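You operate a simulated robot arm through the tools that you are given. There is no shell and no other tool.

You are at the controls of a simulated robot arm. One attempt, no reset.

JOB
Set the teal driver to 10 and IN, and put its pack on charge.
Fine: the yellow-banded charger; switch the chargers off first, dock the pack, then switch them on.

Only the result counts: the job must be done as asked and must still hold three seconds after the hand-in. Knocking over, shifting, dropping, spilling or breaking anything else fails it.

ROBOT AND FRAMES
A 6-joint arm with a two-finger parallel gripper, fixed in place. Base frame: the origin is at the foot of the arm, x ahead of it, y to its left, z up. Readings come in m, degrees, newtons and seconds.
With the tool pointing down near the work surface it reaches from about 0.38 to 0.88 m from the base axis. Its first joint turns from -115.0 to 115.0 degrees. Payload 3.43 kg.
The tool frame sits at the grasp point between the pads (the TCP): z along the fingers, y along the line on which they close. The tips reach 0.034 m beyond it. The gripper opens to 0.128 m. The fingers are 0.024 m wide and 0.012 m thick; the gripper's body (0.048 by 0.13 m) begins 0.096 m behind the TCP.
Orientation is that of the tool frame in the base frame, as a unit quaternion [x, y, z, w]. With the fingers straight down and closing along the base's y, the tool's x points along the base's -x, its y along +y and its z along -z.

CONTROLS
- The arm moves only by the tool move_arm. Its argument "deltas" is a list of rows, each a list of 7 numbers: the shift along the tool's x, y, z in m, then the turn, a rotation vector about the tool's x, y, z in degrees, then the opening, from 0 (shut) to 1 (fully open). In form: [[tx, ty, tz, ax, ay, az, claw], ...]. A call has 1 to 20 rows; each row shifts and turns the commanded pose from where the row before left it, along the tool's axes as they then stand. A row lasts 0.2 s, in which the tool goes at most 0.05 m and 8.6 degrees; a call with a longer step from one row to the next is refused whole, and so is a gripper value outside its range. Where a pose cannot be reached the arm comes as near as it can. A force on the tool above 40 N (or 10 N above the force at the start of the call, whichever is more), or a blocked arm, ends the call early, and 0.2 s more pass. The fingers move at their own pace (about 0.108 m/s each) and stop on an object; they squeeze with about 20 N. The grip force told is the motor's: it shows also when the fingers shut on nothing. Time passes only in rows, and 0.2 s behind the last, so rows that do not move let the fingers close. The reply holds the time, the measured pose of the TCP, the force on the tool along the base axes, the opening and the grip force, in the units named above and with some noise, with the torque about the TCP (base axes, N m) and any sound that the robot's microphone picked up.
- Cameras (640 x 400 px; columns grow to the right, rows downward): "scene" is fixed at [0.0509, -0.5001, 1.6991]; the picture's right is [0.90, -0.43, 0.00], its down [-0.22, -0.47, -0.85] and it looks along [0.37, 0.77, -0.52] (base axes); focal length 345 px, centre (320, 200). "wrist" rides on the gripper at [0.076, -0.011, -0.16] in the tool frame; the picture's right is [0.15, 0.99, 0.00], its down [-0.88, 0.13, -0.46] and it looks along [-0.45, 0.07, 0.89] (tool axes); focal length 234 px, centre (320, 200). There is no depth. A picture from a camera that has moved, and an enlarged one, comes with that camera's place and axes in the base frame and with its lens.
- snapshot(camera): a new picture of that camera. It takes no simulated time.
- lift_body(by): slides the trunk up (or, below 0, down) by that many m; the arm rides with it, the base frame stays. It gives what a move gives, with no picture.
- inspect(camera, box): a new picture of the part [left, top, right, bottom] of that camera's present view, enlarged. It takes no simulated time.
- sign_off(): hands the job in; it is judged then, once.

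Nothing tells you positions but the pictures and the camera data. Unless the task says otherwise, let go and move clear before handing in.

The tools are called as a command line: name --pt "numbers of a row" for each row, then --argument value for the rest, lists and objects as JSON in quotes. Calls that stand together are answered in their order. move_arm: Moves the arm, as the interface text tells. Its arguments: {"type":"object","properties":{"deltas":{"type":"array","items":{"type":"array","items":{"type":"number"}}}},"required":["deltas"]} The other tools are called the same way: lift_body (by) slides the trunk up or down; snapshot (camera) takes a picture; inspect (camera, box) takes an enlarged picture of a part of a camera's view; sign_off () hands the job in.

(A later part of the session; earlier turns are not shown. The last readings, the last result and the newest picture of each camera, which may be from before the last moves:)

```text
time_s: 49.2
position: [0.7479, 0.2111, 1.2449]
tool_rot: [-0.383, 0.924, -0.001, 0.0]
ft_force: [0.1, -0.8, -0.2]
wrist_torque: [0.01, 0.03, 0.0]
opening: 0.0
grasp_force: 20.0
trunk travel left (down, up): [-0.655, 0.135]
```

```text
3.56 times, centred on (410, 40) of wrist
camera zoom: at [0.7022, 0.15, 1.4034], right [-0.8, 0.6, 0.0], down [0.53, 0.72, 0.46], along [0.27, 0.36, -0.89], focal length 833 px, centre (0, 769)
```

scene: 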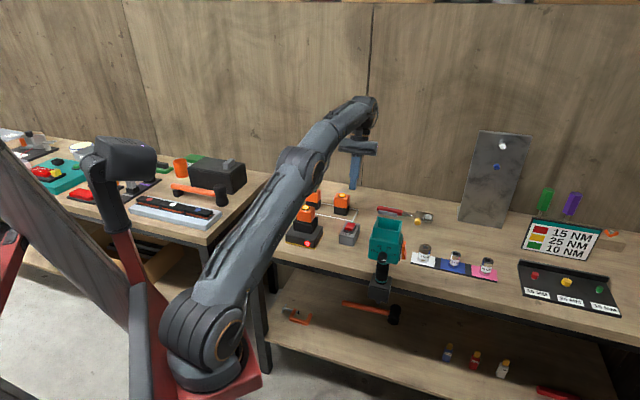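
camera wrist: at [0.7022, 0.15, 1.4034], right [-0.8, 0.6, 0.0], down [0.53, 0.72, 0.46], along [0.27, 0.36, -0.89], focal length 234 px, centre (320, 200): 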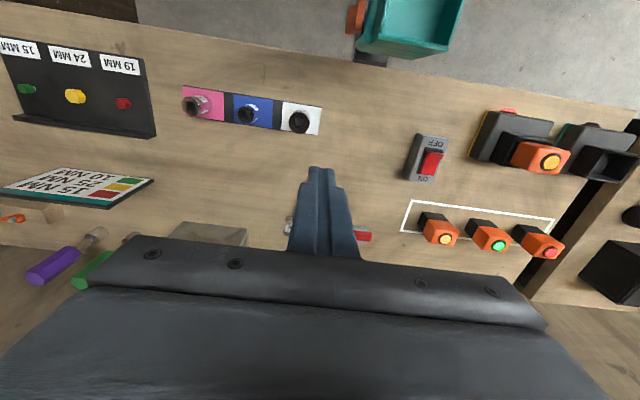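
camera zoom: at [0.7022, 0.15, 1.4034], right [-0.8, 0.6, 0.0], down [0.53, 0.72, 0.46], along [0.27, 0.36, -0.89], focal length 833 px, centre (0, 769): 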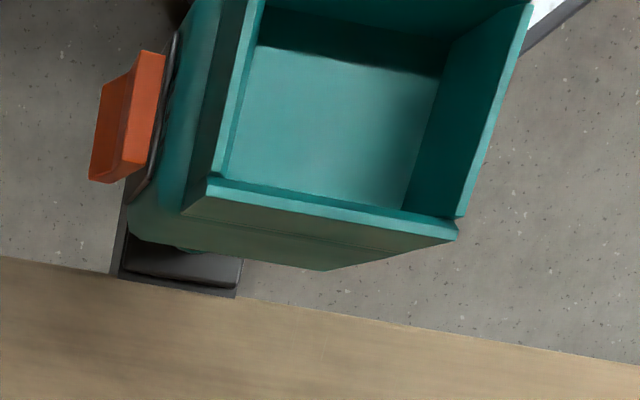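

Only the loaded yellow-banded charger's lamp is lit, while the empty teal one is dark, so red means charging. Next is the driver: I'll move to its lever side and turn the camera to read the IN/OUT labels.

move_arm --pt "0.037 -0.03 0 0 0 0 0" --pt "0.037 -0.03 0 0 0 0 0" --pt "0.037 -0.03 0 0 0 0 0" --pt "0.037 -0.03 0 0 0 0 0" --pt "0 0 0 0 0 -8.18 0" --pt "0 0 0 0 0 -8.18 0" --pt "0 0 0 0 0 -8.18 0" --pt "0 0 0 0 0 -8.18 0" --pt "0 0 0 0 0 -8.18 0" --pt "0 0 0 0 0 -8.18 0" --pt "0 0 0 0 0 -8.18 0" --pt "0 0 0 0 0 -8.18 0" --pt "0 0 0 0 0 -8.18 0" --pt "0 0 0 0 0 -8.18 0" --pt "0 0 0 0 0 -8.18 0" --pt "0 0 0 0 0 0 0"

snapshot --camera "wrist"

snapshot --camera "scene"

```text
time_s: 52.6
position: [0.7277, 0.0214, 1.2443]
tool_rot: [0.924, -0.382, 0.001, 0.0]
ft_force: [0.1, -0.7, 0.0]
wrist_torque: [0.01, -0.01, -0.01]
opening: 0.0
grasp_force: 19.8
trunk travel left (down, up): [-0.655, 0.135]
```

```text
taken
camera wrist: at [0.7896, -0.0233, 1.4034], right [-0.59, -0.8, 0.0], down [-0.72, 0.53, 0.45], along [-0.36, 0.27, -0.89], focal length 234 px, centre (320, 200)
```

wrist: 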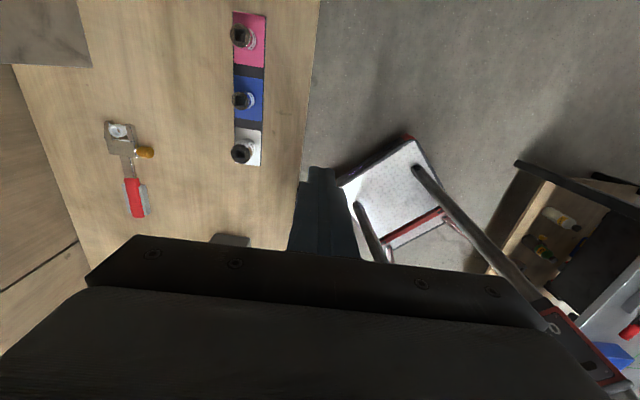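

```text
taken
```

scene: 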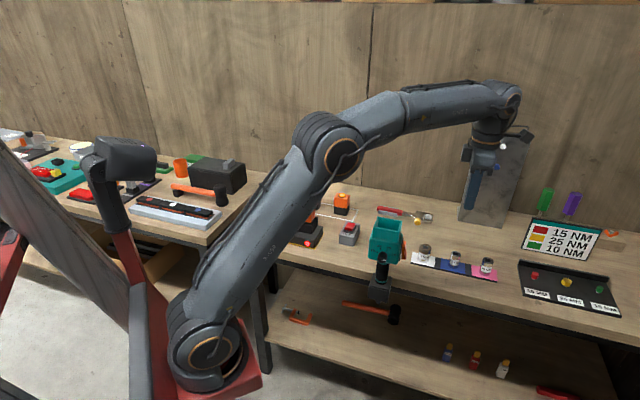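

The driver is hidden behind the hand from here. I'll tilt the hand toward it and go lower for a side view.

move_arm --pt "0 0 0 0 -8 0 0" --pt "0 0 0 0 -8 0 0" --pt "0 0 0 0 -8 0 0" --pt "0 0 0 0 -8 0 0" --pt "0 0 0 0 -8 0 0" --pt "0.0225 0 0.0268 0 0 0 0" --pt "0.0225 0 0.0268 0 0 0 0" --pt "0.0225 0 0.0268 0 0 0 0" --pt "0.0225 0 0.0268 0 0 0 0" --pt "0 0 0 0 0 0 0"

snapshot --camera "wrist"

snapshot --camera "scene"

```text
time_s: 54.8
position: [0.6767, 0.0351, 1.0682]
tool_rot: [0.869, -0.359, -0.315, -0.131]
ft_force: [-0.2, 0.7, -0.1]
wrist_torque: [0.0, 0.05, 0.01]
opening: 0.0
grasp_force: 20.2
out of reach, approached as far as the arm can: row 3, 4, 5
trunk travel left (down, up): [-0.655, 0.135]
```

```text
taken
camera wrist: at [0.7993, -0.0704, 1.1411], right [-0.62, -0.78, -0.09], down [-0.36, 0.18, 0.91], along [-0.7, 0.6, -0.39], focal length 234 px, centre (320, 200)
```

wrist: 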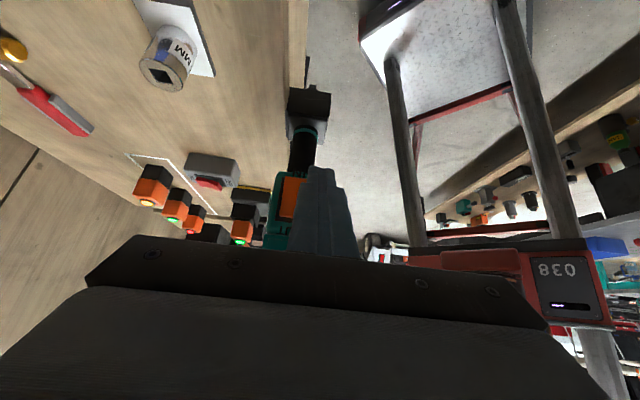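

```text
taken
```

scene: 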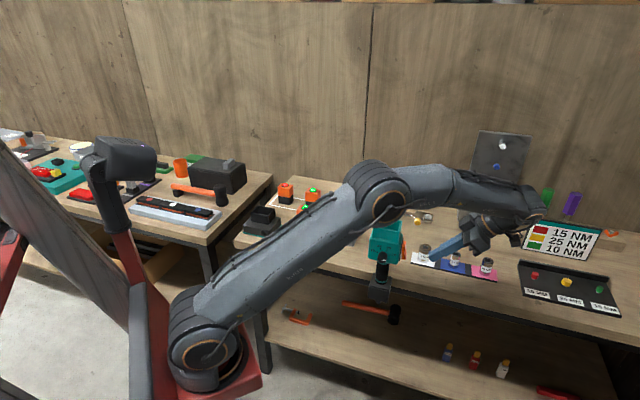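

The lever side is partly hidden by the fingers. I'll rise 0.1 m for a clear view.

move_arm --pt "-0.0215 0 -0.0255 0 0 0 0" --pt "-0.0215 0 -0.0255 0 0 0 0" --pt "-0.0215 0 -0.0255 0 0 0 0" --pt "0 0 0 0 0 0 0"

snapshot --camera "wrist"

inspect --camera "wrist" --box '[240, 60, 350, 210]'

```text
time_s: 55.8
position: [0.6767, 0.0349, 1.1665]
tool_rot: [0.869, -0.36, -0.315, -0.131]
ft_force: [0.5, 0.1, -1.1]
wrist_torque: [0.02, 0.01, 0.02]
opening: 0.0
grasp_force: 19.9
trunk travel left (down, up): [-0.655, 0.135]
```

```text
taken
camera wrist: at [0.7997, -0.0702, 1.2401], right [-0.62, -0.78, -0.09], down [-0.36, 0.18, 0.91], along [-0.7, 0.6, -0.39], focal length 234 px, centre (320, 200)
```

wrist: 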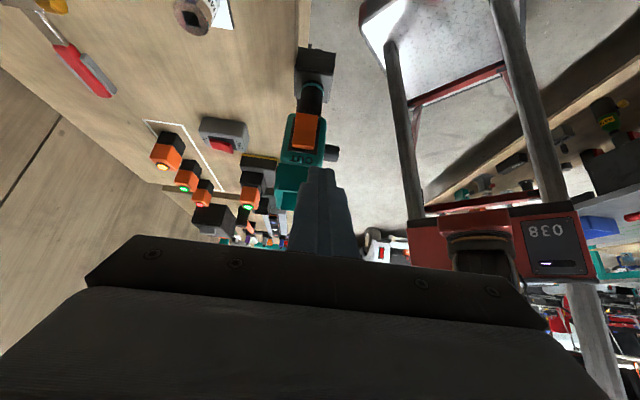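

```text
2.67 times, centred on (295, 135) of wrist
camera zoom: at [0.7997, -0.0702, 1.2401], right [-0.62, -0.78, -0.09], down [-0.36, 0.18, 0.91], along [-0.7, 0.6, -0.39], focal length 624 px, centre (387, 373)
```

zoom: 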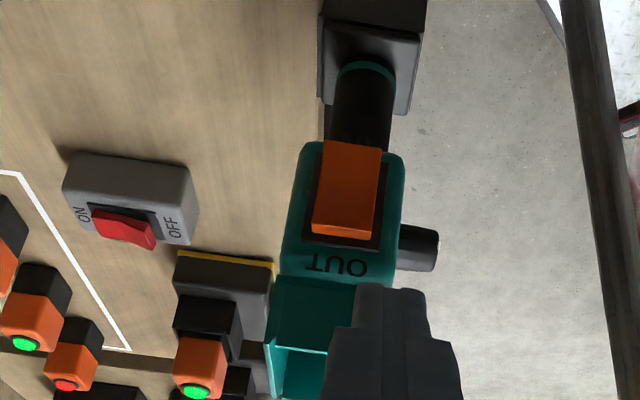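

I can see the side rocker: "OUT" is printed above it (world-up), so IN should be below. The pack's lamp on the charger has turned green. I'll enlarge both the rocker and the pack.

inspect --camera "wrist" --box '[280, 100, 340, 180]'

inspect --camera "scene" --box '[385, 215, 415, 265]'

inspect --camera "scene" --box '[230, 180, 380, 260]'

```text
5.00 times, centred on (310, 140) of wrist
camera zoom: at [0.7997, -0.0702, 1.2401], right [-0.62, -0.78, -0.09], down [-0.36, 0.18, 0.91], along [-0.7, 0.6, -0.39], focal length 1171 px, centre (370, 500)
```

zoom: 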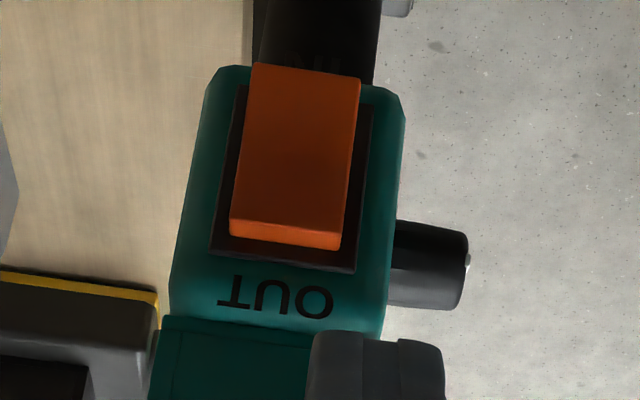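

```text
8.00 times, centred on (400, 240) of scene
camera zoom: at [0.0509, -0.5001, 1.6991], right [0.9, -0.43, 0.0], down [-0.22, -0.47, -0.85], along [0.37, 0.77, -0.52], focal length 2756 px, centre (-320, -120)
```

zoom: 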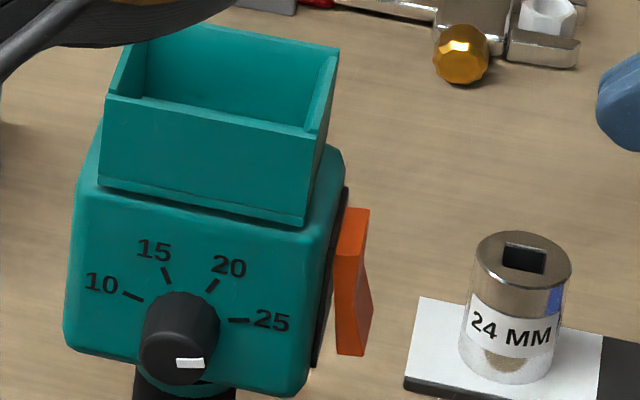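

```text
4.27 times, centred on (305, 220) of scene
camera zoom: at [0.0509, -0.5001, 1.6991], right [0.9, -0.43, 0.0], down [-0.22, -0.47, -0.85], along [0.37, 0.77, -0.52], focal length 1470 px, centre (384, 115)
```

zoom: 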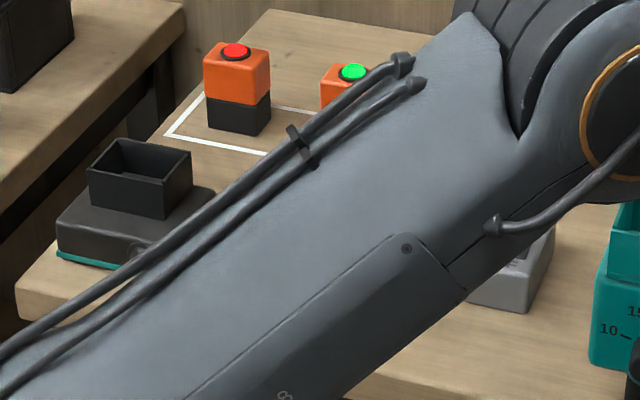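

The rocker's lower (IN) end sticks out, so it is now at OUT, and IN must be pressed at the lower end. For that and the dial I want the hand horizontal in front of the driver, so I'll first rise, straighten and turn back to face the bench.

move_arm --pt "-0.0279 0 -0.0332 0 0 0 0" --pt "-0.0279 0 -0.0332 0 0 0 0" --pt "-0.0279 0 -0.0332 0 0 0 0" --pt "0 0 0 0 7.8 0 0" --pt "0 0 0 0 7.8 0 0" --pt "0 0 0 0 7.8 0 0" --pt "0 0 0 0 7.8 0 0" --pt "0 0 0 0 7.8 0 0" --pt "0 0 0 0 0 8.18 0" --pt "0 0 0 0 0 8.18 0" --pt "0 0 0 0 0 8.18 0" --pt "0 0 0 0 0 8.18 0" --pt "0 0 0 0 0 8.18 0" --pt "0 0 0 0 0 8.18 0" --pt "0 0 0 0 0 8.18 0" --pt "0 0 0 0 0 8.18 0" --pt "0 0 0 0 0 8.18 0" --pt "0 0 0 0 0 8.18 0" --pt "0 0 0 0 0 8.18 0" --pt "0 0 0 0 0 0 0"

inspect --camera "scene" --box '[260, 180, 380, 260]'

```text
time_s: 60.0
position: [0.6362, 0.051, 1.2595]
tool_rot: [-0.381, 0.924, 0.008, -0.003]
ft_force: [0.0, 0.1, 0.4]
wrist_torque: [0.01, 0.03, -0.01]
opening: 0.0
grasp_force: 20.8
out of reach, approached as far as the arm can: row 2, 3
trunk travel left (down, up): [-0.655, 0.135]
```

```text
5.00 times, centred on (320, 220) of scene
camera zoom: at [0.0509, -0.5001, 1.6991], right [0.9, -0.43, 0.0], down [-0.22, -0.47, -0.85], along [0.37, 0.77, -0.52], focal length 1723 px, centre (320, 100)
```

zoom: 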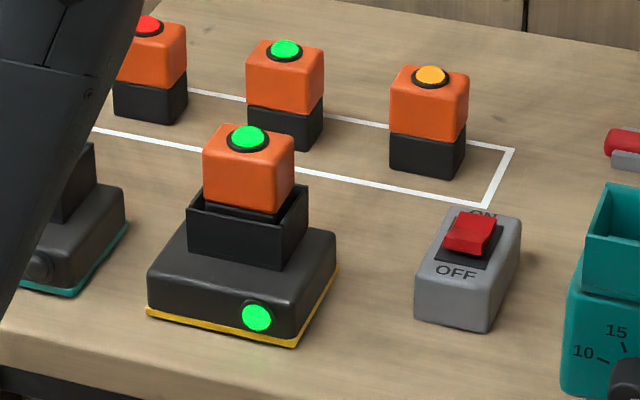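

Both the charger's lamp and the pack's lamp are green now, so the pack has charged. I'll move in front of the driver at a safe height.

move_arm --pt "0.0252 0.0228 -0.018 0 0 0 0.3" --pt "0.0252 0.0228 -0.018 0 0 0 0.5" --pt "0.0252 0.0228 -0.018 0 0 0 0.5" --pt "0.0252 0.0228 -0.018 0 0 0 0.5" --pt "0.0252 0.0228 -0.018 0 0 0 0.5" --pt "0 0 0 0 0 0 0.5"

lift_body --by -0.2

snapshot --camera "scene"

```text
time_s: 61.4
position: [0.4681, 0.0399, 1.3497]
tool_rot: [-0.383, 0.924, 0.007, -0.003]
ft_force: [0.1, -0.2, 0.9]
wrist_torque: [-0.04, -0.04, 0.01]
opening: 0.064
grasp_force: 0.1
trunk travel left (down, up): [-0.655, 0.135]
```

```text
time_s: 63.5
position: [0.4682, 0.0407, 1.1497]
tool_rot: [-0.382, 0.924, 0.007, -0.003]
ft_force: [0.2, 0.5, 0.4]
wrist_torque: [0.02, 0.02, -0.02]
opening: 0.0642
grasp_force: 0.0
trunk travel left (down, up): [-0.455, 0.335]
```

```text
taken
```

scene: 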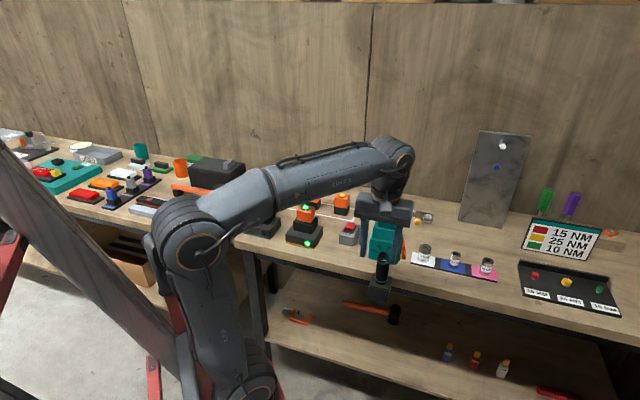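

I'll bring the shoulder lower in the same way: raise the hand 0.2 m, then lower the trunk 0.2 m.

move_arm --pt "0 0 -0.04 0 0 0 0.5" --pt "0 0 -0.04 0 0 0 0.5" --pt "0 0 -0.04 0 0 0 0.5" --pt "0 0 -0.04 0 0 0 0.5" --pt "0 0 -0.04 0 0 0 0.5" --pt "0 0 0 0 0 0 0.5"

lift_body --by -0.2

snapshot --camera "scene"

```text
time_s: 64.9
position: [0.4697, 0.039, 1.3247]
tool_rot: [-0.383, 0.924, 0.007, -0.001]
ft_force: [-0.6, -0.4, -0.7]
wrist_torque: [0.01, 0.02, 0.02]
opening: 0.0642
grasp_force: 0.0
out of reach, approached as far as the arm can: row 5
trunk travel left (down, up): [-0.455, 0.335]
```

```text
time_s: 67.1
position: [0.4699, 0.0401, 1.1226]
tool_rot: [-0.382, 0.924, 0.007, -0.001]
ft_force: [0.2, -0.5, 0.7]
wrist_torque: [0.0, 0.03, 0.02]
opening: 0.0641
grasp_force: 0.0
trunk travel left (down, up): [-0.255, 0.535]
```

```text
taken
```

scene: 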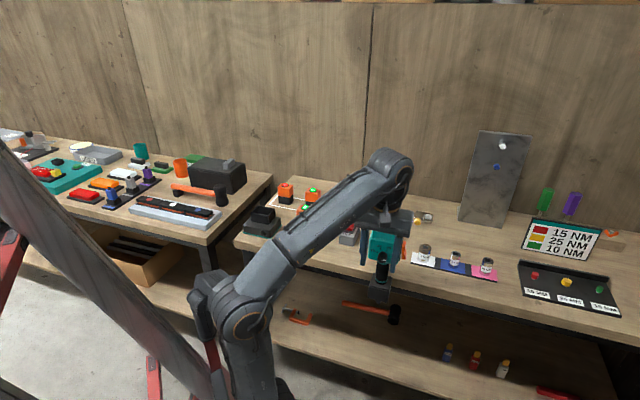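

The shoulder is lower now and the hand is in front of the driver. I'll look at the dial between the open fingers.

snapshot --camera "wrist"

inspect --camera "wrist" --box '[260, 140, 380, 250]'

```text
taken
camera wrist: at [0.426, -0.0242, 1.2818], right [-0.8, 0.6, 0.01], down [0.53, 0.71, 0.46], along [0.27, 0.38, -0.89], focal length 234 px, centre (320, 200)
```

wrist: 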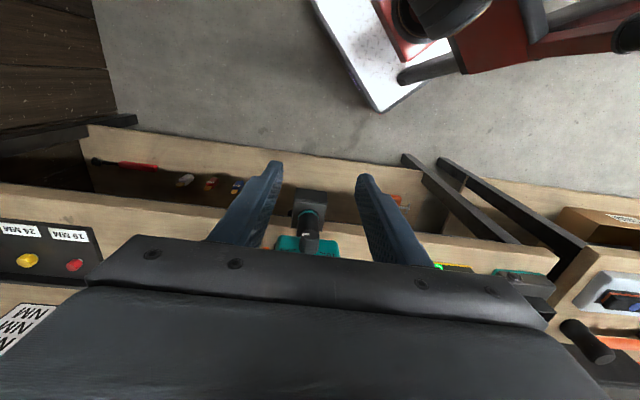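

```text
3.64 times, centred on (320, 195) of wrist
camera zoom: at [0.426, -0.0242, 1.2818], right [-0.8, 0.6, 0.01], down [0.53, 0.71, 0.46], along [0.27, 0.38, -0.89], focal length 852 px, centre (320, 218)
```

zoom: 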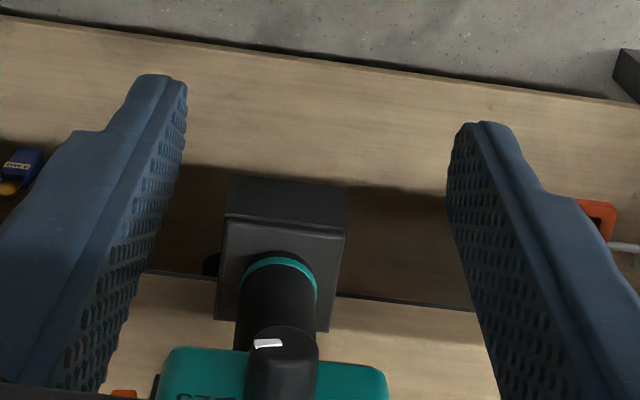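

The pointer line on the knob's end seems to point to about 25. I'll zoom in as far as possible from the scene camera to read it and the tick angles.

inspect --camera "scene" --box '[366, 240, 400, 270]'

inspect --camera "wrist" --box '[295, 215, 345, 245]'

```text
13.33 times, centred on (383, 255) of scene
camera zoom: at [0.0509, -0.5001, 1.6991], right [0.9, -0.43, 0.0], down [-0.22, -0.47, -0.85], along [0.37, 0.77, -0.52], focal length 4594 px, centre (-520, -533)
```

zoom: 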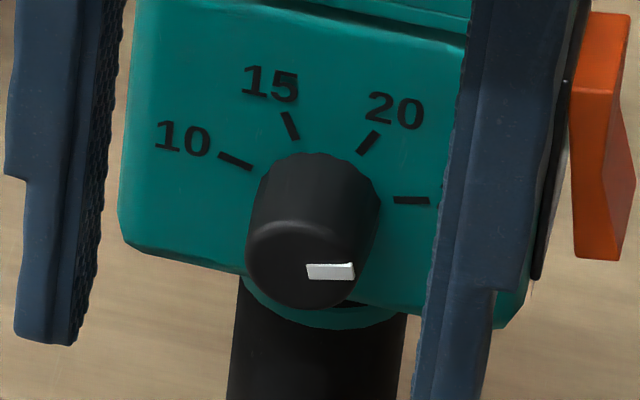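

```text
12.80 times, centred on (320, 230) of wrist
camera zoom: at [0.426, -0.0242, 1.2818], right [-0.8, 0.6, 0.01], down [0.53, 0.71, 0.46], along [0.27, 0.38, -0.89], focal length 2997 px, centre (320, -184)
```

zoom: 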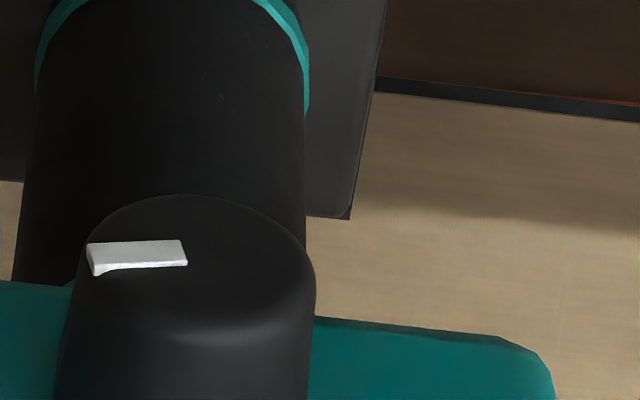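

The knob points at 25 (about 15°), and 10 is at about 166°, so it needs about 152° counter-clockwise seen from the front. The knob's axis is at u 0.3015, z 1.025, with n from 0.469 to 0.493. I'll grip it from above with the hand tilted sideways and swing about the knob axis; first I raise the trunk and tilt −42°.

lift_body --by 0.2

move_arm --pt "0 0 0 -8.4 0 0 0.5" --pt "0 0 0 -8.4 0 0 0.5" --pt "0 0 0 -8.4 0 0 0.5" --pt "0 0 0 -8.4 0 0 0.5" --pt "0 0 0 -8.4 0 0 0.5" --pt "0 0 0 0 0 0 0.5"

snapshot --camera "scene"

```text
time_s: 69.3
position: [0.4698, 0.0386, 1.3229]
tool_rot: [-0.382, 0.924, 0.006, -0.001]
ft_force: [0.0, 0.1, -0.1]
wrist_torque: [0.03, -0.01, -0.01]
opening: 0.064
grasp_force: 0.0
trunk travel left (down, up): [-0.455, 0.335]
```

```text
time_s: 70.7
position: [0.459, 0.0872, 1.1679]
tool_rot: [-0.357, 0.861, 0.336, -0.135]
ft_force: [0.4, -1.1, -0.9]
wrist_torque: [0.02, -0.04, 0.0]
opening: 0.0638
grasp_force: 0.0
out of reach, approached as far as the arm can: row 1, 2, 3, 4, 5
trunk travel left (down, up): [-0.455, 0.335]
```

```text
taken
```

scene: 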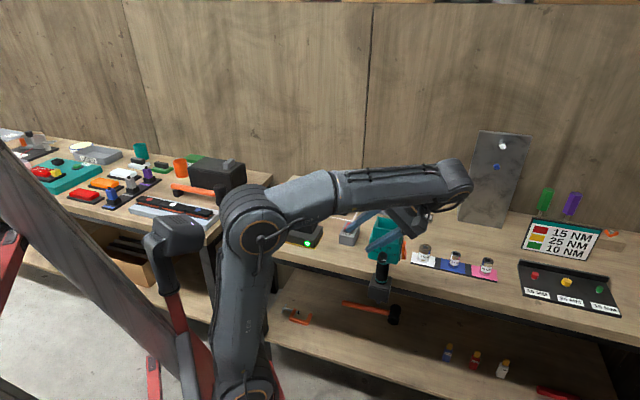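

The arm settled at a reachable pose with the −42° side tilt, and x stays square to the bench. I'll go to the standoff in front of the knob.

move_arm --pt "-0.0035 -0.0312 0.0179 0 0 0 0.5" --pt "-0.0035 -0.0312 0.0179 0 0 0 0.5" --pt "-0.0035 -0.0312 0.0179 0 0 0 0.5" --pt "-0.0033 -0.0312 0.0177 0 0 0 0.5" --pt "0 0 0 0 0 0 0.5"

snapshot --camera "wrist"

inspect --camera "scene" --box '[340, 210, 430, 290]'

```text
time_s: 71.9
position: [0.499, 0.0658, 1.03]
tool_rot: [-0.356, 0.861, 0.337, -0.137]
ft_force: [0.3, -0.3, -0.5]
wrist_torque: [0.0, -0.01, 0.03]
opening: 0.0642
grasp_force: 0.0
trunk travel left (down, up): [-0.455, 0.335]
```

```text
taken
camera wrist: at [0.5289, -0.0704, 1.1394], right [-0.62, 0.41, 0.67], down [0.77, 0.47, 0.43], along [-0.14, 0.78, -0.61], focal length 234 px, centre (320, 200)
```

wrist: 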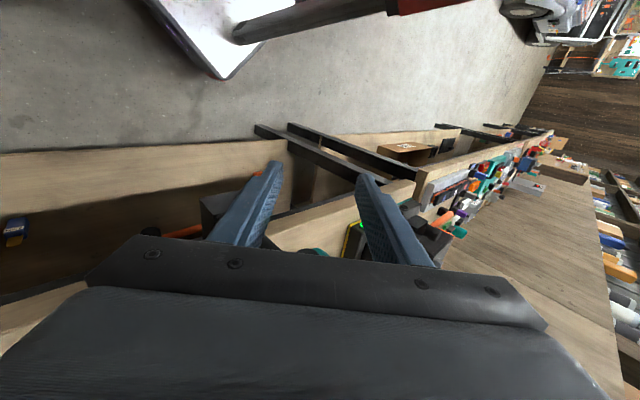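

```text
5.00 times, centred on (385, 250) of scene
camera zoom: at [0.0509, -0.5001, 1.6991], right [0.9, -0.43, 0.0], down [-0.22, -0.47, -0.85], along [0.37, 0.77, -0.52], focal length 1723 px, centre (-5, -50)
```

zoom: 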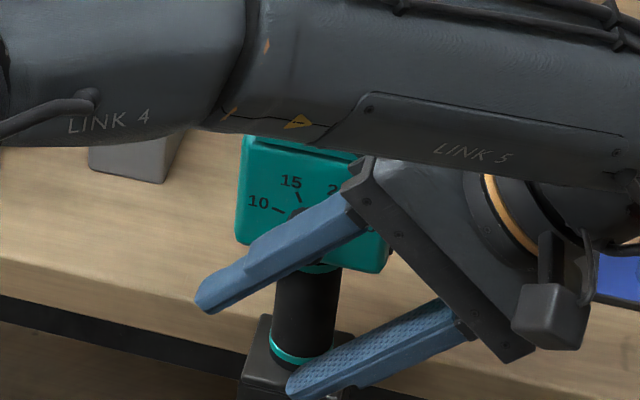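

I'm at the standoff. I'll check the finger positions against the knob in a closer picture.

inspect --camera "scene" --box '[370, 235, 440, 290]'

inspect --camera "wrist" --box '[230, 150, 410, 260]'

```text
7.27 times, centred on (405, 262) of scene
camera zoom: at [0.0509, -0.5001, 1.6991], right [0.9, -0.43, 0.0], down [-0.22, -0.47, -0.85], along [0.37, 0.77, -0.52], focal length 2506 px, centre (-298, -254)
```

zoom: 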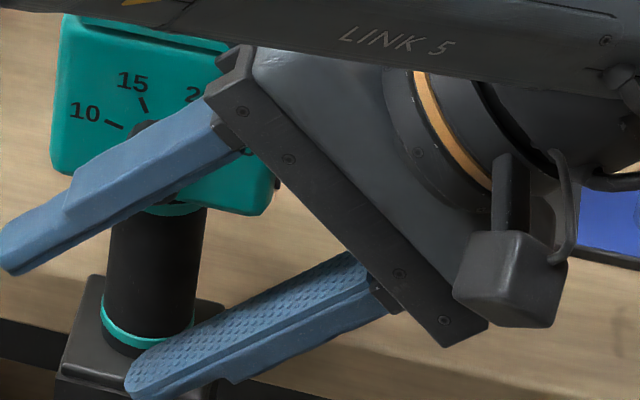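

```text
3.56 times, centred on (320, 205) of wrist
camera zoom: at [0.5289, -0.0704, 1.1394], right [-0.62, 0.41, 0.67], down [0.77, 0.47, 0.43], along [-0.14, 0.78, -0.61], focal length 833 px, centre (320, 182)
```

zoom: 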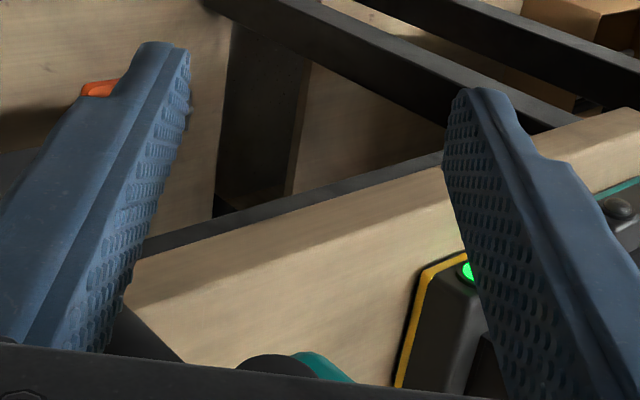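

I'll advance 4 cm toward the knob and re-check before straddling it.

move_arm --pt "-0.02 0 0 0 0 0 0.5" --pt "-0.02 0 0 0 0 0 0.5" --pt "0 0 0 0 0 0 0.5"

inspect --camera "scene" --box '[360, 225, 430, 280]'

inspect --camera "wrist" --box '[230, 150, 410, 260]'

```text
time_s: 72.7
position: [0.5279, 0.0949, 1.031]
tool_rot: [-0.357, 0.86, 0.337, -0.137]
ft_force: [-0.3, -0.5, -0.4]
wrist_torque: [-0.03, -0.02, 0.01]
opening: 0.0641
grasp_force: 0.1
trunk travel left (down, up): [-0.455, 0.335]
```

```text
7.27 times, centred on (395, 252) of scene
camera zoom: at [0.0509, -0.5001, 1.6991], right [0.9, -0.43, 0.0], down [-0.22, -0.47, -0.85], along [0.37, 0.77, -0.52], focal length 2506 px, centre (-226, -182)
```

zoom: 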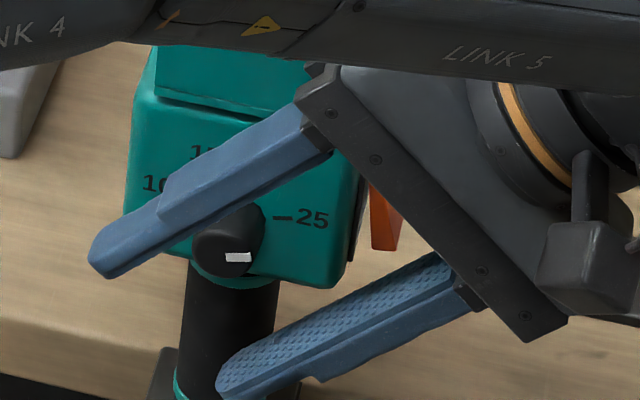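

```text
3.56 times, centred on (320, 205) of wrist
camera zoom: at [0.557, -0.041, 1.1399], right [-0.62, 0.41, 0.67], down [0.77, 0.47, 0.43], along [-0.14, 0.78, -0.61], focal length 833 px, centre (320, 182)
```

zoom: 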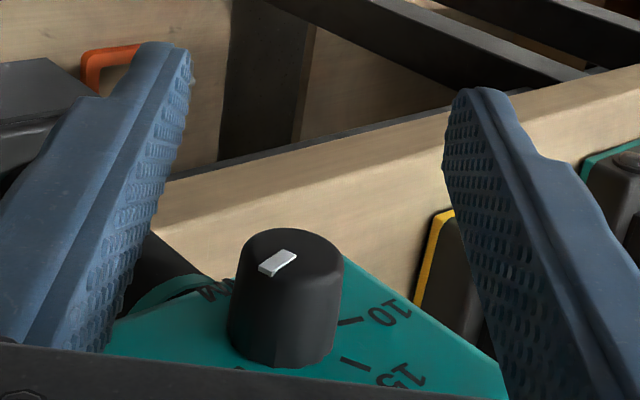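

The view is excellent: the knob lies centred between the fingers. I'll advance 33 mm more so the pads overlap the knob, shift 1 mm, and close.

move_arm --pt "-0.0165 -0.0005 0 0 0 0 0.5" --pt "-0.0165 -0.0005 0 0 0 0 0.5" --pt "0 0 0 0 0 0 0.5"

inspect --camera "wrist" --box '[230, 150, 410, 260]'

inspect --camera "scene" --box '[360, 225, 430, 280]'

```text
time_s: 73.5
position: [0.5513, 0.1175, 1.0301]
tool_rot: [-0.356, 0.861, 0.337, -0.138]
ft_force: [-0.3, 0.1, 0.3]
wrist_torque: [0.04, -0.01, 0.01]
opening: 0.0639
grasp_force: 0.1
trunk travel left (down, up): [-0.455, 0.335]
```

```text
3.56 times, centred on (320, 205) of wrist
camera zoom: at [0.5809, -0.0181, 1.139], right [-0.62, 0.41, 0.67], down [0.77, 0.47, 0.43], along [-0.14, 0.78, -0.61], focal length 833 px, centre (320, 182)
```

zoom: 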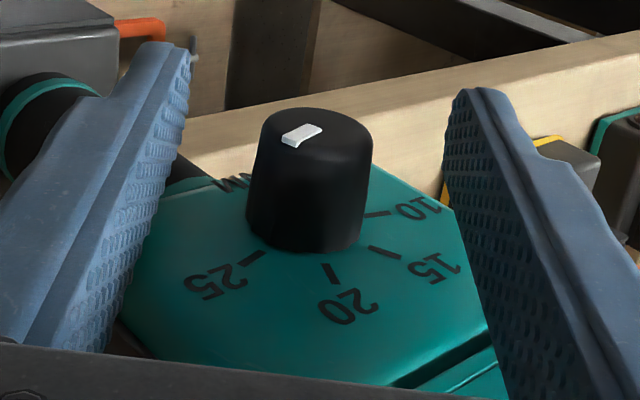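

```text
7.27 times, centred on (395, 252) of scene
camera zoom: at [0.0509, -0.5001, 1.6991], right [0.9, -0.43, 0.0], down [-0.22, -0.47, -0.85], along [0.37, 0.77, -0.52], focal length 2506 px, centre (-226, -182)
```

zoom: 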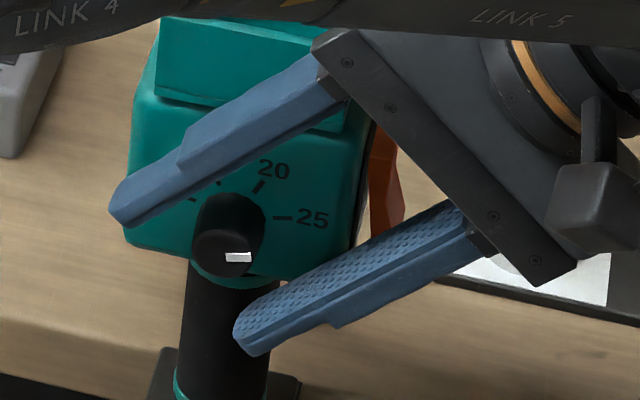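

The alignment is good: the knob axis is about 6 mm beyond the TCP, centred between the pads. I'll close on it.

move_arm --pt "0 0 0 0 0 0 0.35" --pt "0 0 0 0 0 0 0.22" --pt "0 0 0 0 0 0 0.1" --pt "0 0 0 0 0 0 0.1"

inspect --camera "wrist" --box '[230, 150, 410, 260]'

inspect --camera "scene" --box '[360, 225, 430, 280]'

```text
time_s: 74.5
position: [0.5511, 0.1178, 1.0294]
tool_rot: [-0.357, 0.861, 0.336, -0.138]
ft_force: [1.0, -0.8, 0.4]
wrist_torque: [0.05, -0.05, -0.1]
opening: 0.0256
grasp_force: 20.0
trunk travel left (down, up): [-0.455, 0.335]
```

```text
3.56 times, centred on (320, 205) of wrist
camera zoom: at [0.5809, -0.0182, 1.1388], right [-0.62, 0.41, 0.67], down [0.77, 0.47, 0.43], along [-0.14, 0.78, -0.61], focal length 833 px, centre (320, 182)
```

zoom: 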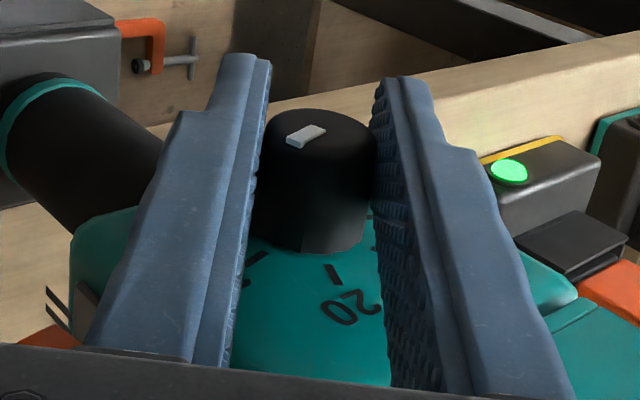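

```text
7.27 times, centred on (395, 252) of scene
camera zoom: at [0.0509, -0.5001, 1.6991], right [0.9, -0.43, 0.0], down [-0.22, -0.47, -0.85], along [0.37, 0.77, -0.52], focal length 2506 px, centre (-226, -182)
```

zoom: 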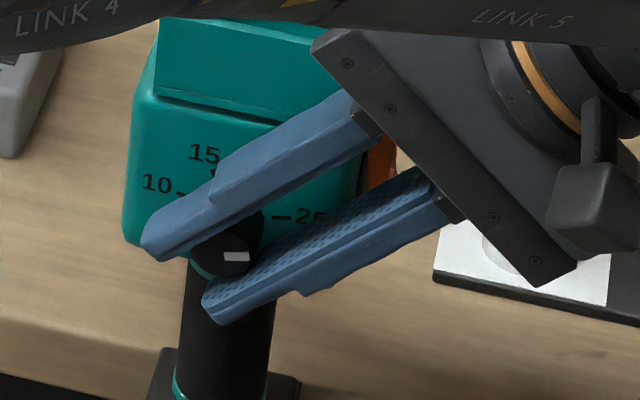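

The knob is gripped at 25.6 mm with almost no side force. I'll start turning counter-clockwise about the knob axis, 18° first.

move_arm --pt "0 0.0006 0 6 0 0 0.1" --pt "0 0.0006 0 6 0 0 0.1" --pt "0 0.0006 0 6 0 0 0.1" --pt "0 0 0 0 0 0 0.1"

inspect --camera "wrist" --box '[230, 150, 410, 260]'

inspect --camera "scene" --box '[360, 225, 430, 280]'

```text
time_s: 75.5
position: [0.5504, 0.1194, 1.0316]
tool_rot: [-0.375, 0.902, 0.198, -0.08]
ft_force: [-0.8, 1.2, 1.0]
wrist_torque: [-0.05, 0.04, 0.06]
opening: 0.0256
grasp_force: 19.8
trunk travel left (down, up): [-0.455, 0.335]
```

```text
3.56 times, centred on (320, 205) of wrist
camera zoom: at [0.5515, 0.0113, 1.1713], right [-0.74, 0.53, 0.41], down [0.67, 0.57, 0.47], along [0.02, 0.63, -0.78], focal length 833 px, centre (320, 182)
```

zoom: 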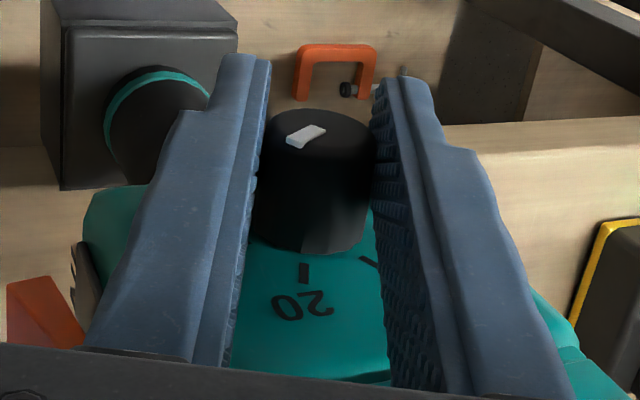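

```text
7.27 times, centred on (395, 252) of scene
camera zoom: at [0.0509, -0.5001, 1.6991], right [0.9, -0.43, 0.0], down [-0.22, -0.47, -0.85], along [0.37, 0.77, -0.52], focal length 2506 px, centre (-226, -182)
```

zoom: 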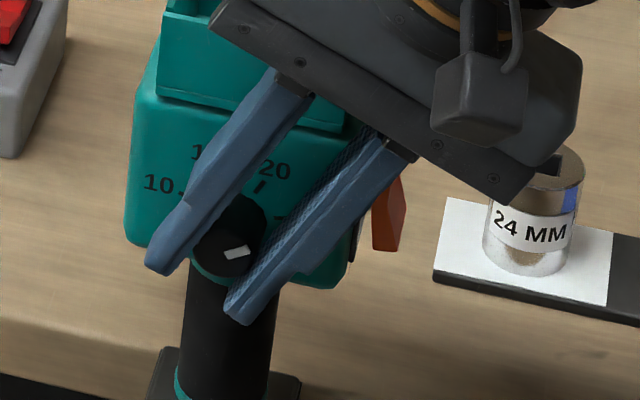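

The knob turns with the hand and the forces stay near zero. I'll continue the stroke.

move_arm --pt "0 0.0006 0 6 0 0 0.1" --pt "0 0.0006 0 6 0 0 0.1" --pt "0 0.0006 0 6 0 0 0.1" --pt "0 0.0006 0 6 0 0 0.1" --pt "0 0.0006 0 6 0 0 0.1" --pt "0 0 0 0 0 0 0.1"

inspect --camera "wrist" --box '[230, 150, 410, 260]'

inspect --camera "scene" --box '[340, 200, 430, 280]'

```text
time_s: 76.9
position: [0.5499, 0.1223, 1.0331]
tool_rot: [-0.382, 0.923, -0.043, 0.02]
ft_force: [-3.7, 1.6, 13.5]
wrist_torque: [-0.04, 0.08, 0.04]
opening: 0.0253
grasp_force: 19.9
trunk travel left (down, up): [-0.455, 0.335]
```

```text
3.56 times, centred on (320, 205) of wrist
camera zoom: at [0.4926, 0.07, 1.1921], right [-0.8, 0.59, -0.09], down [0.5, 0.74, 0.45], along [0.33, 0.31, -0.89], focal length 833 px, centre (320, 182)
```

zoom: 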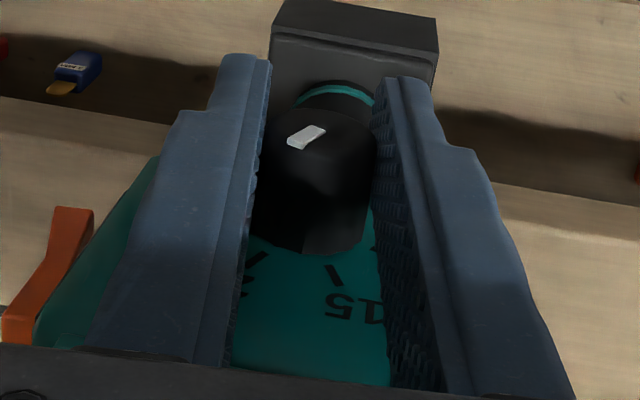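

```text
5.00 times, centred on (385, 240) of scene
camera zoom: at [0.0509, -0.5001, 1.6991], right [0.9, -0.43, 0.0], down [-0.22, -0.47, -0.85], along [0.37, 0.77, -0.52], focal length 1723 px, centre (-5, 0)
```

zoom: 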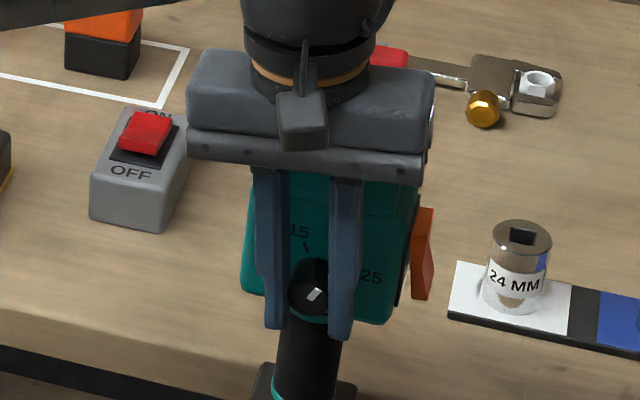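

The pointer has moved to about 20; a 13.5 N upward force has built up from a slight axis mismatch. I'll relieve it by lifting 2 mm and then continue the stroke with a corrected centre.

move_arm --pt "0 0 -0.002 0 0 0 0.1" --pt "0 0 0 0 0 0 0.1"

inspect --camera "scene" --box '[360, 225, 410, 275]'

```text
time_s: 77.5
position: [0.5472, 0.1213, 1.0346]
tool_rot: [-0.382, 0.923, -0.041, 0.019]
ft_force: [-0.3, -0.4, 0.8]
wrist_torque: [-0.19, 0.22, 0.01]
opening: 0.0254
grasp_force: 19.9
trunk travel left (down, up): [-0.455, 0.335]
```

```text
8.00 times, centred on (385, 250) of scene
camera zoom: at [0.0509, -0.5001, 1.6991], right [0.9, -0.43, 0.0], down [-0.22, -0.47, -0.85], along [0.37, 0.77, -0.52], focal length 2756 px, centre (-200, -200)
```

zoom: 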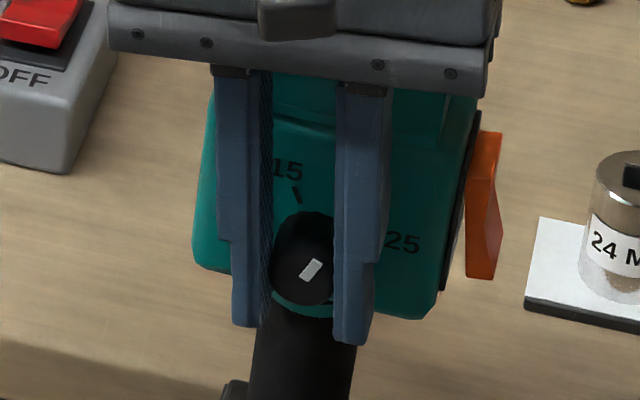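

The force is back to zero. I'll continue the stroke.

move_arm --pt "0 0.0009 0 6 0 0 0.1" --pt "0 0.0009 0 6 0 0 0.1" --pt "0 0.0009 0 6 0 0 0.1" --pt "0 0 0 0 0 0 0.1"

inspect --camera "scene" --box '[350, 215, 420, 275]'

```text
time_s: 78.5
position: [0.5461, 0.1222, 1.0337]
tool_rot: [-0.374, 0.905, -0.186, 0.079]
ft_force: [0.3, 0.0, -5.4]
wrist_torque: [-0.18, 0.22, 0.01]
opening: 0.0255
grasp_force: 19.7
trunk travel left (down, up): [-0.455, 0.335]
```

```text
6.67 times, centred on (385, 245) of scene
camera zoom: at [0.0509, -0.5001, 1.6991], right [0.9, -0.43, 0.0], down [-0.22, -0.47, -0.85], along [0.37, 0.77, -0.52], focal length 2297 px, centre (-113, -100)
```

zoom: 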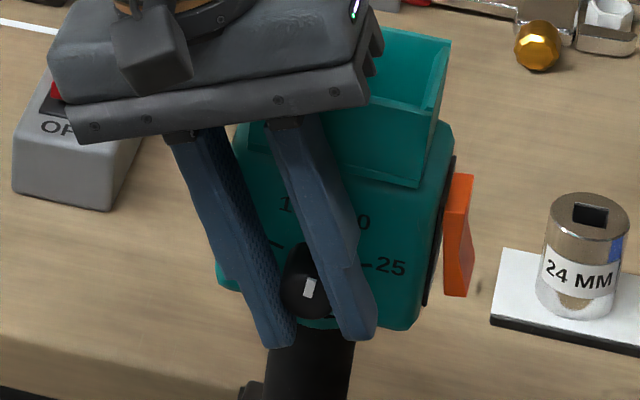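

move_arm --pt "0 0.0007 0.0004 6 0 0 0.1" --pt "0 0.0007 0.0004 6 0 0 0.1" --pt "0 0.0007 0.0002 6 0 0 0.1" --pt "0 0.0007 0.0002 6 0 0 0.1" --pt "0 0 0 0 0 0 0.1"

inspect --camera "scene" --box '[350, 215, 420, 275]'

inspect --camera "wrist" --box '[230, 150, 410, 260]'

```text
time_s: 79.7
position: [0.5464, 0.1252, 1.0315]
tool_rot: [-0.35, 0.847, -0.369, 0.155]
ft_force: [-0.4, -0.3, -6.9]
wrist_torque: [-0.16, 0.21, 0.03]
opening: 0.0255
grasp_force: 20.0
trunk travel left (down, up): [-0.455, 0.335]
```

```text
6.67 times, centred on (385, 245) of scene
camera zoom: at [0.0509, -0.5001, 1.6991], right [0.9, -0.43, 0.0], down [-0.22, -0.47, -0.85], along [0.37, 0.77, -0.52], focal length 2297 px, centre (-113, -100)
```

zoom: 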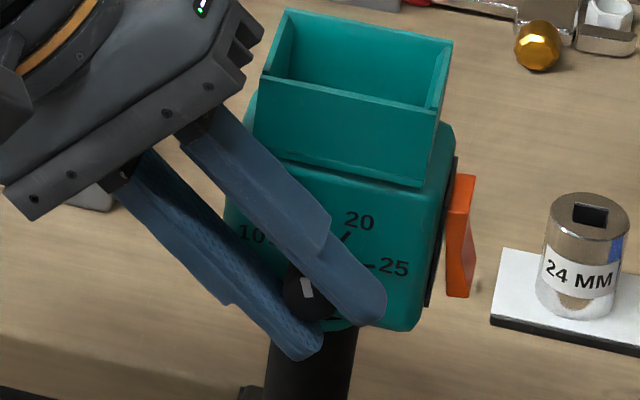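

```text
3.56 times, centred on (320, 205) of wrist
camera zoom: at [0.4147, 0.1486, 1.1469], right [-0.58, 0.37, -0.73], down [0.32, 0.92, 0.22], along [0.75, -0.11, -0.65], focal length 833 px, centre (320, 182)
```

zoom: 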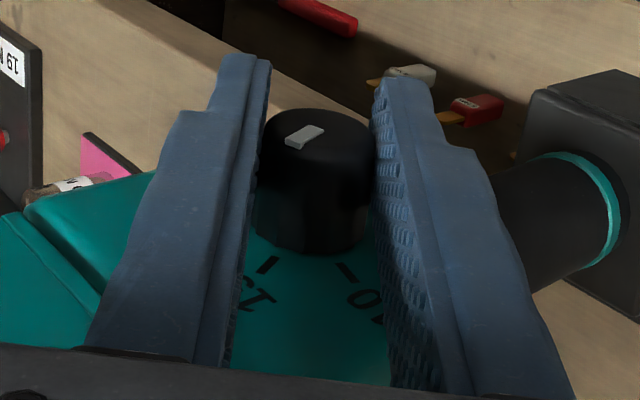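

The stroke ended at +47° and the pointer is near vertical, about 105°. I'll open, swing the open hand back around the knob, and regrip for the remaining 60°.

move_arm --pt "0 0 0 0 0 0 0.3" --pt "0 0 0 0 0 0 0.5" --pt "0 0 0 0 0 0 0.5"

inspect --camera "scene" --box '[366, 235, 406, 270]'

inspect --camera "wrist" --box '[230, 150, 410, 260]'

```text
time_s: 80.5
position: [0.5455, 0.1252, 1.0315]
tool_rot: [-0.35, 0.846, -0.37, 0.155]
ft_force: [0.1, 0.8, -0.5]
wrist_torque: [0.01, 0.01, -0.04]
opening: 0.0639
grasp_force: 0.0
trunk travel left (down, up): [-0.455, 0.335]
```

```text
11.43 times, centred on (386, 252) of scene
camera zoom: at [0.0509, -0.5001, 1.6991], right [0.9, -0.43, 0.0], down [-0.22, -0.47, -0.85], along [0.37, 0.77, -0.52], focal length 3938 px, centre (-434, -400)
```

zoom: 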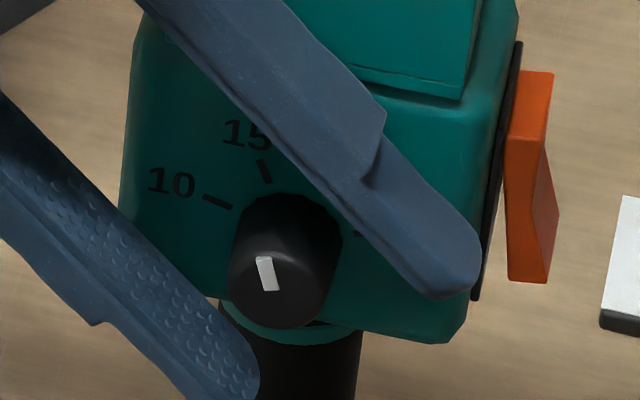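

```text
3.56 times, centred on (320, 205) of wrist
camera zoom: at [0.4146, 0.1485, 1.147], right [-0.58, 0.37, -0.73], down [0.32, 0.92, 0.22], along [0.75, -0.11, -0.65], focal length 833 px, centre (320, 182)
```

zoom: 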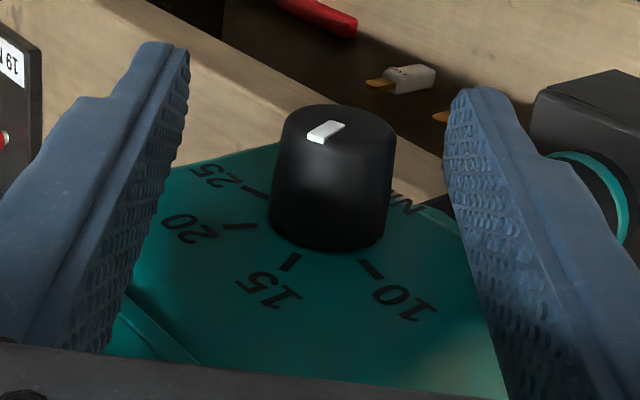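

The pointer now reads about 107°, between 15 and 10, and needs about 59° more. I'll swing the open hand back to −20° and re-centre.

move_arm --pt "0 0 0 -8.4 0 0 0.5" --pt "0 0 0 -8.4 0 0 0.5" --pt "0 0 0 -8.4 0 0 0.5" --pt "0 0 0 -8.4 0 0 0.5" --pt "0 0 0 -8.4 0 0 0.5" --pt "0 0 0 -8.4 0 0 0.5" --pt "0 0 0 -8.4 0 0 0.5" --pt "0 0 0 -8.4 0 0 0.5" --pt "0 -0.0054 -0.0019 0 0 0 0.5" --pt "0 0 0 0 0 0 0.5"

inspect --camera "wrist" --box '[230, 150, 410, 260]'

inspect --camera "scene" --box '[350, 215, 420, 275]'

```text
time_s: 82.7
position: [0.5499, 0.1203, 1.0305]
tool_rot: [-0.377, 0.91, 0.161, -0.064]
ft_force: [0.3, 0.4, 0.0]
wrist_torque: [-0.01, -0.02, -0.03]
opening: 0.0641
grasp_force: 0.1
trunk travel left (down, up): [-0.455, 0.335]
```

```text
3.56 times, centred on (320, 205) of wrist
camera zoom: at [0.5427, 0.0205, 1.1767], right [-0.76, 0.55, 0.34], down [0.64, 0.6, 0.48], along [0.06, 0.58, -0.81], focal length 833 px, centre (320, 182)
```

zoom: 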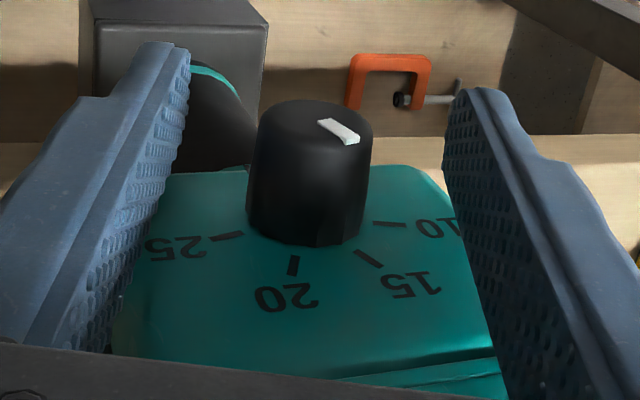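

```text
6.67 times, centred on (385, 245) of scene
camera zoom: at [0.0509, -0.5001, 1.6991], right [0.9, -0.43, 0.0], down [-0.22, -0.47, -0.85], along [0.37, 0.77, -0.52], focal length 2297 px, centre (-113, -100)
```

zoom: 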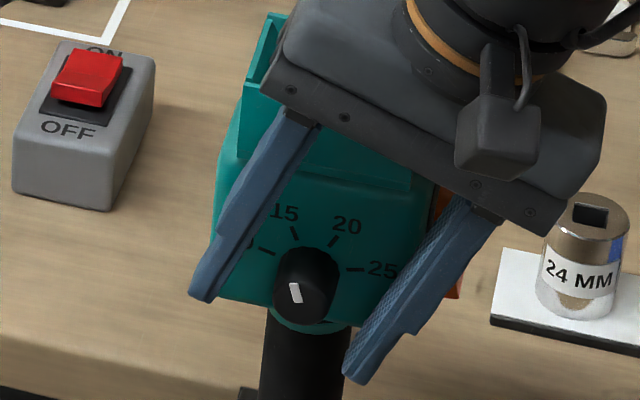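

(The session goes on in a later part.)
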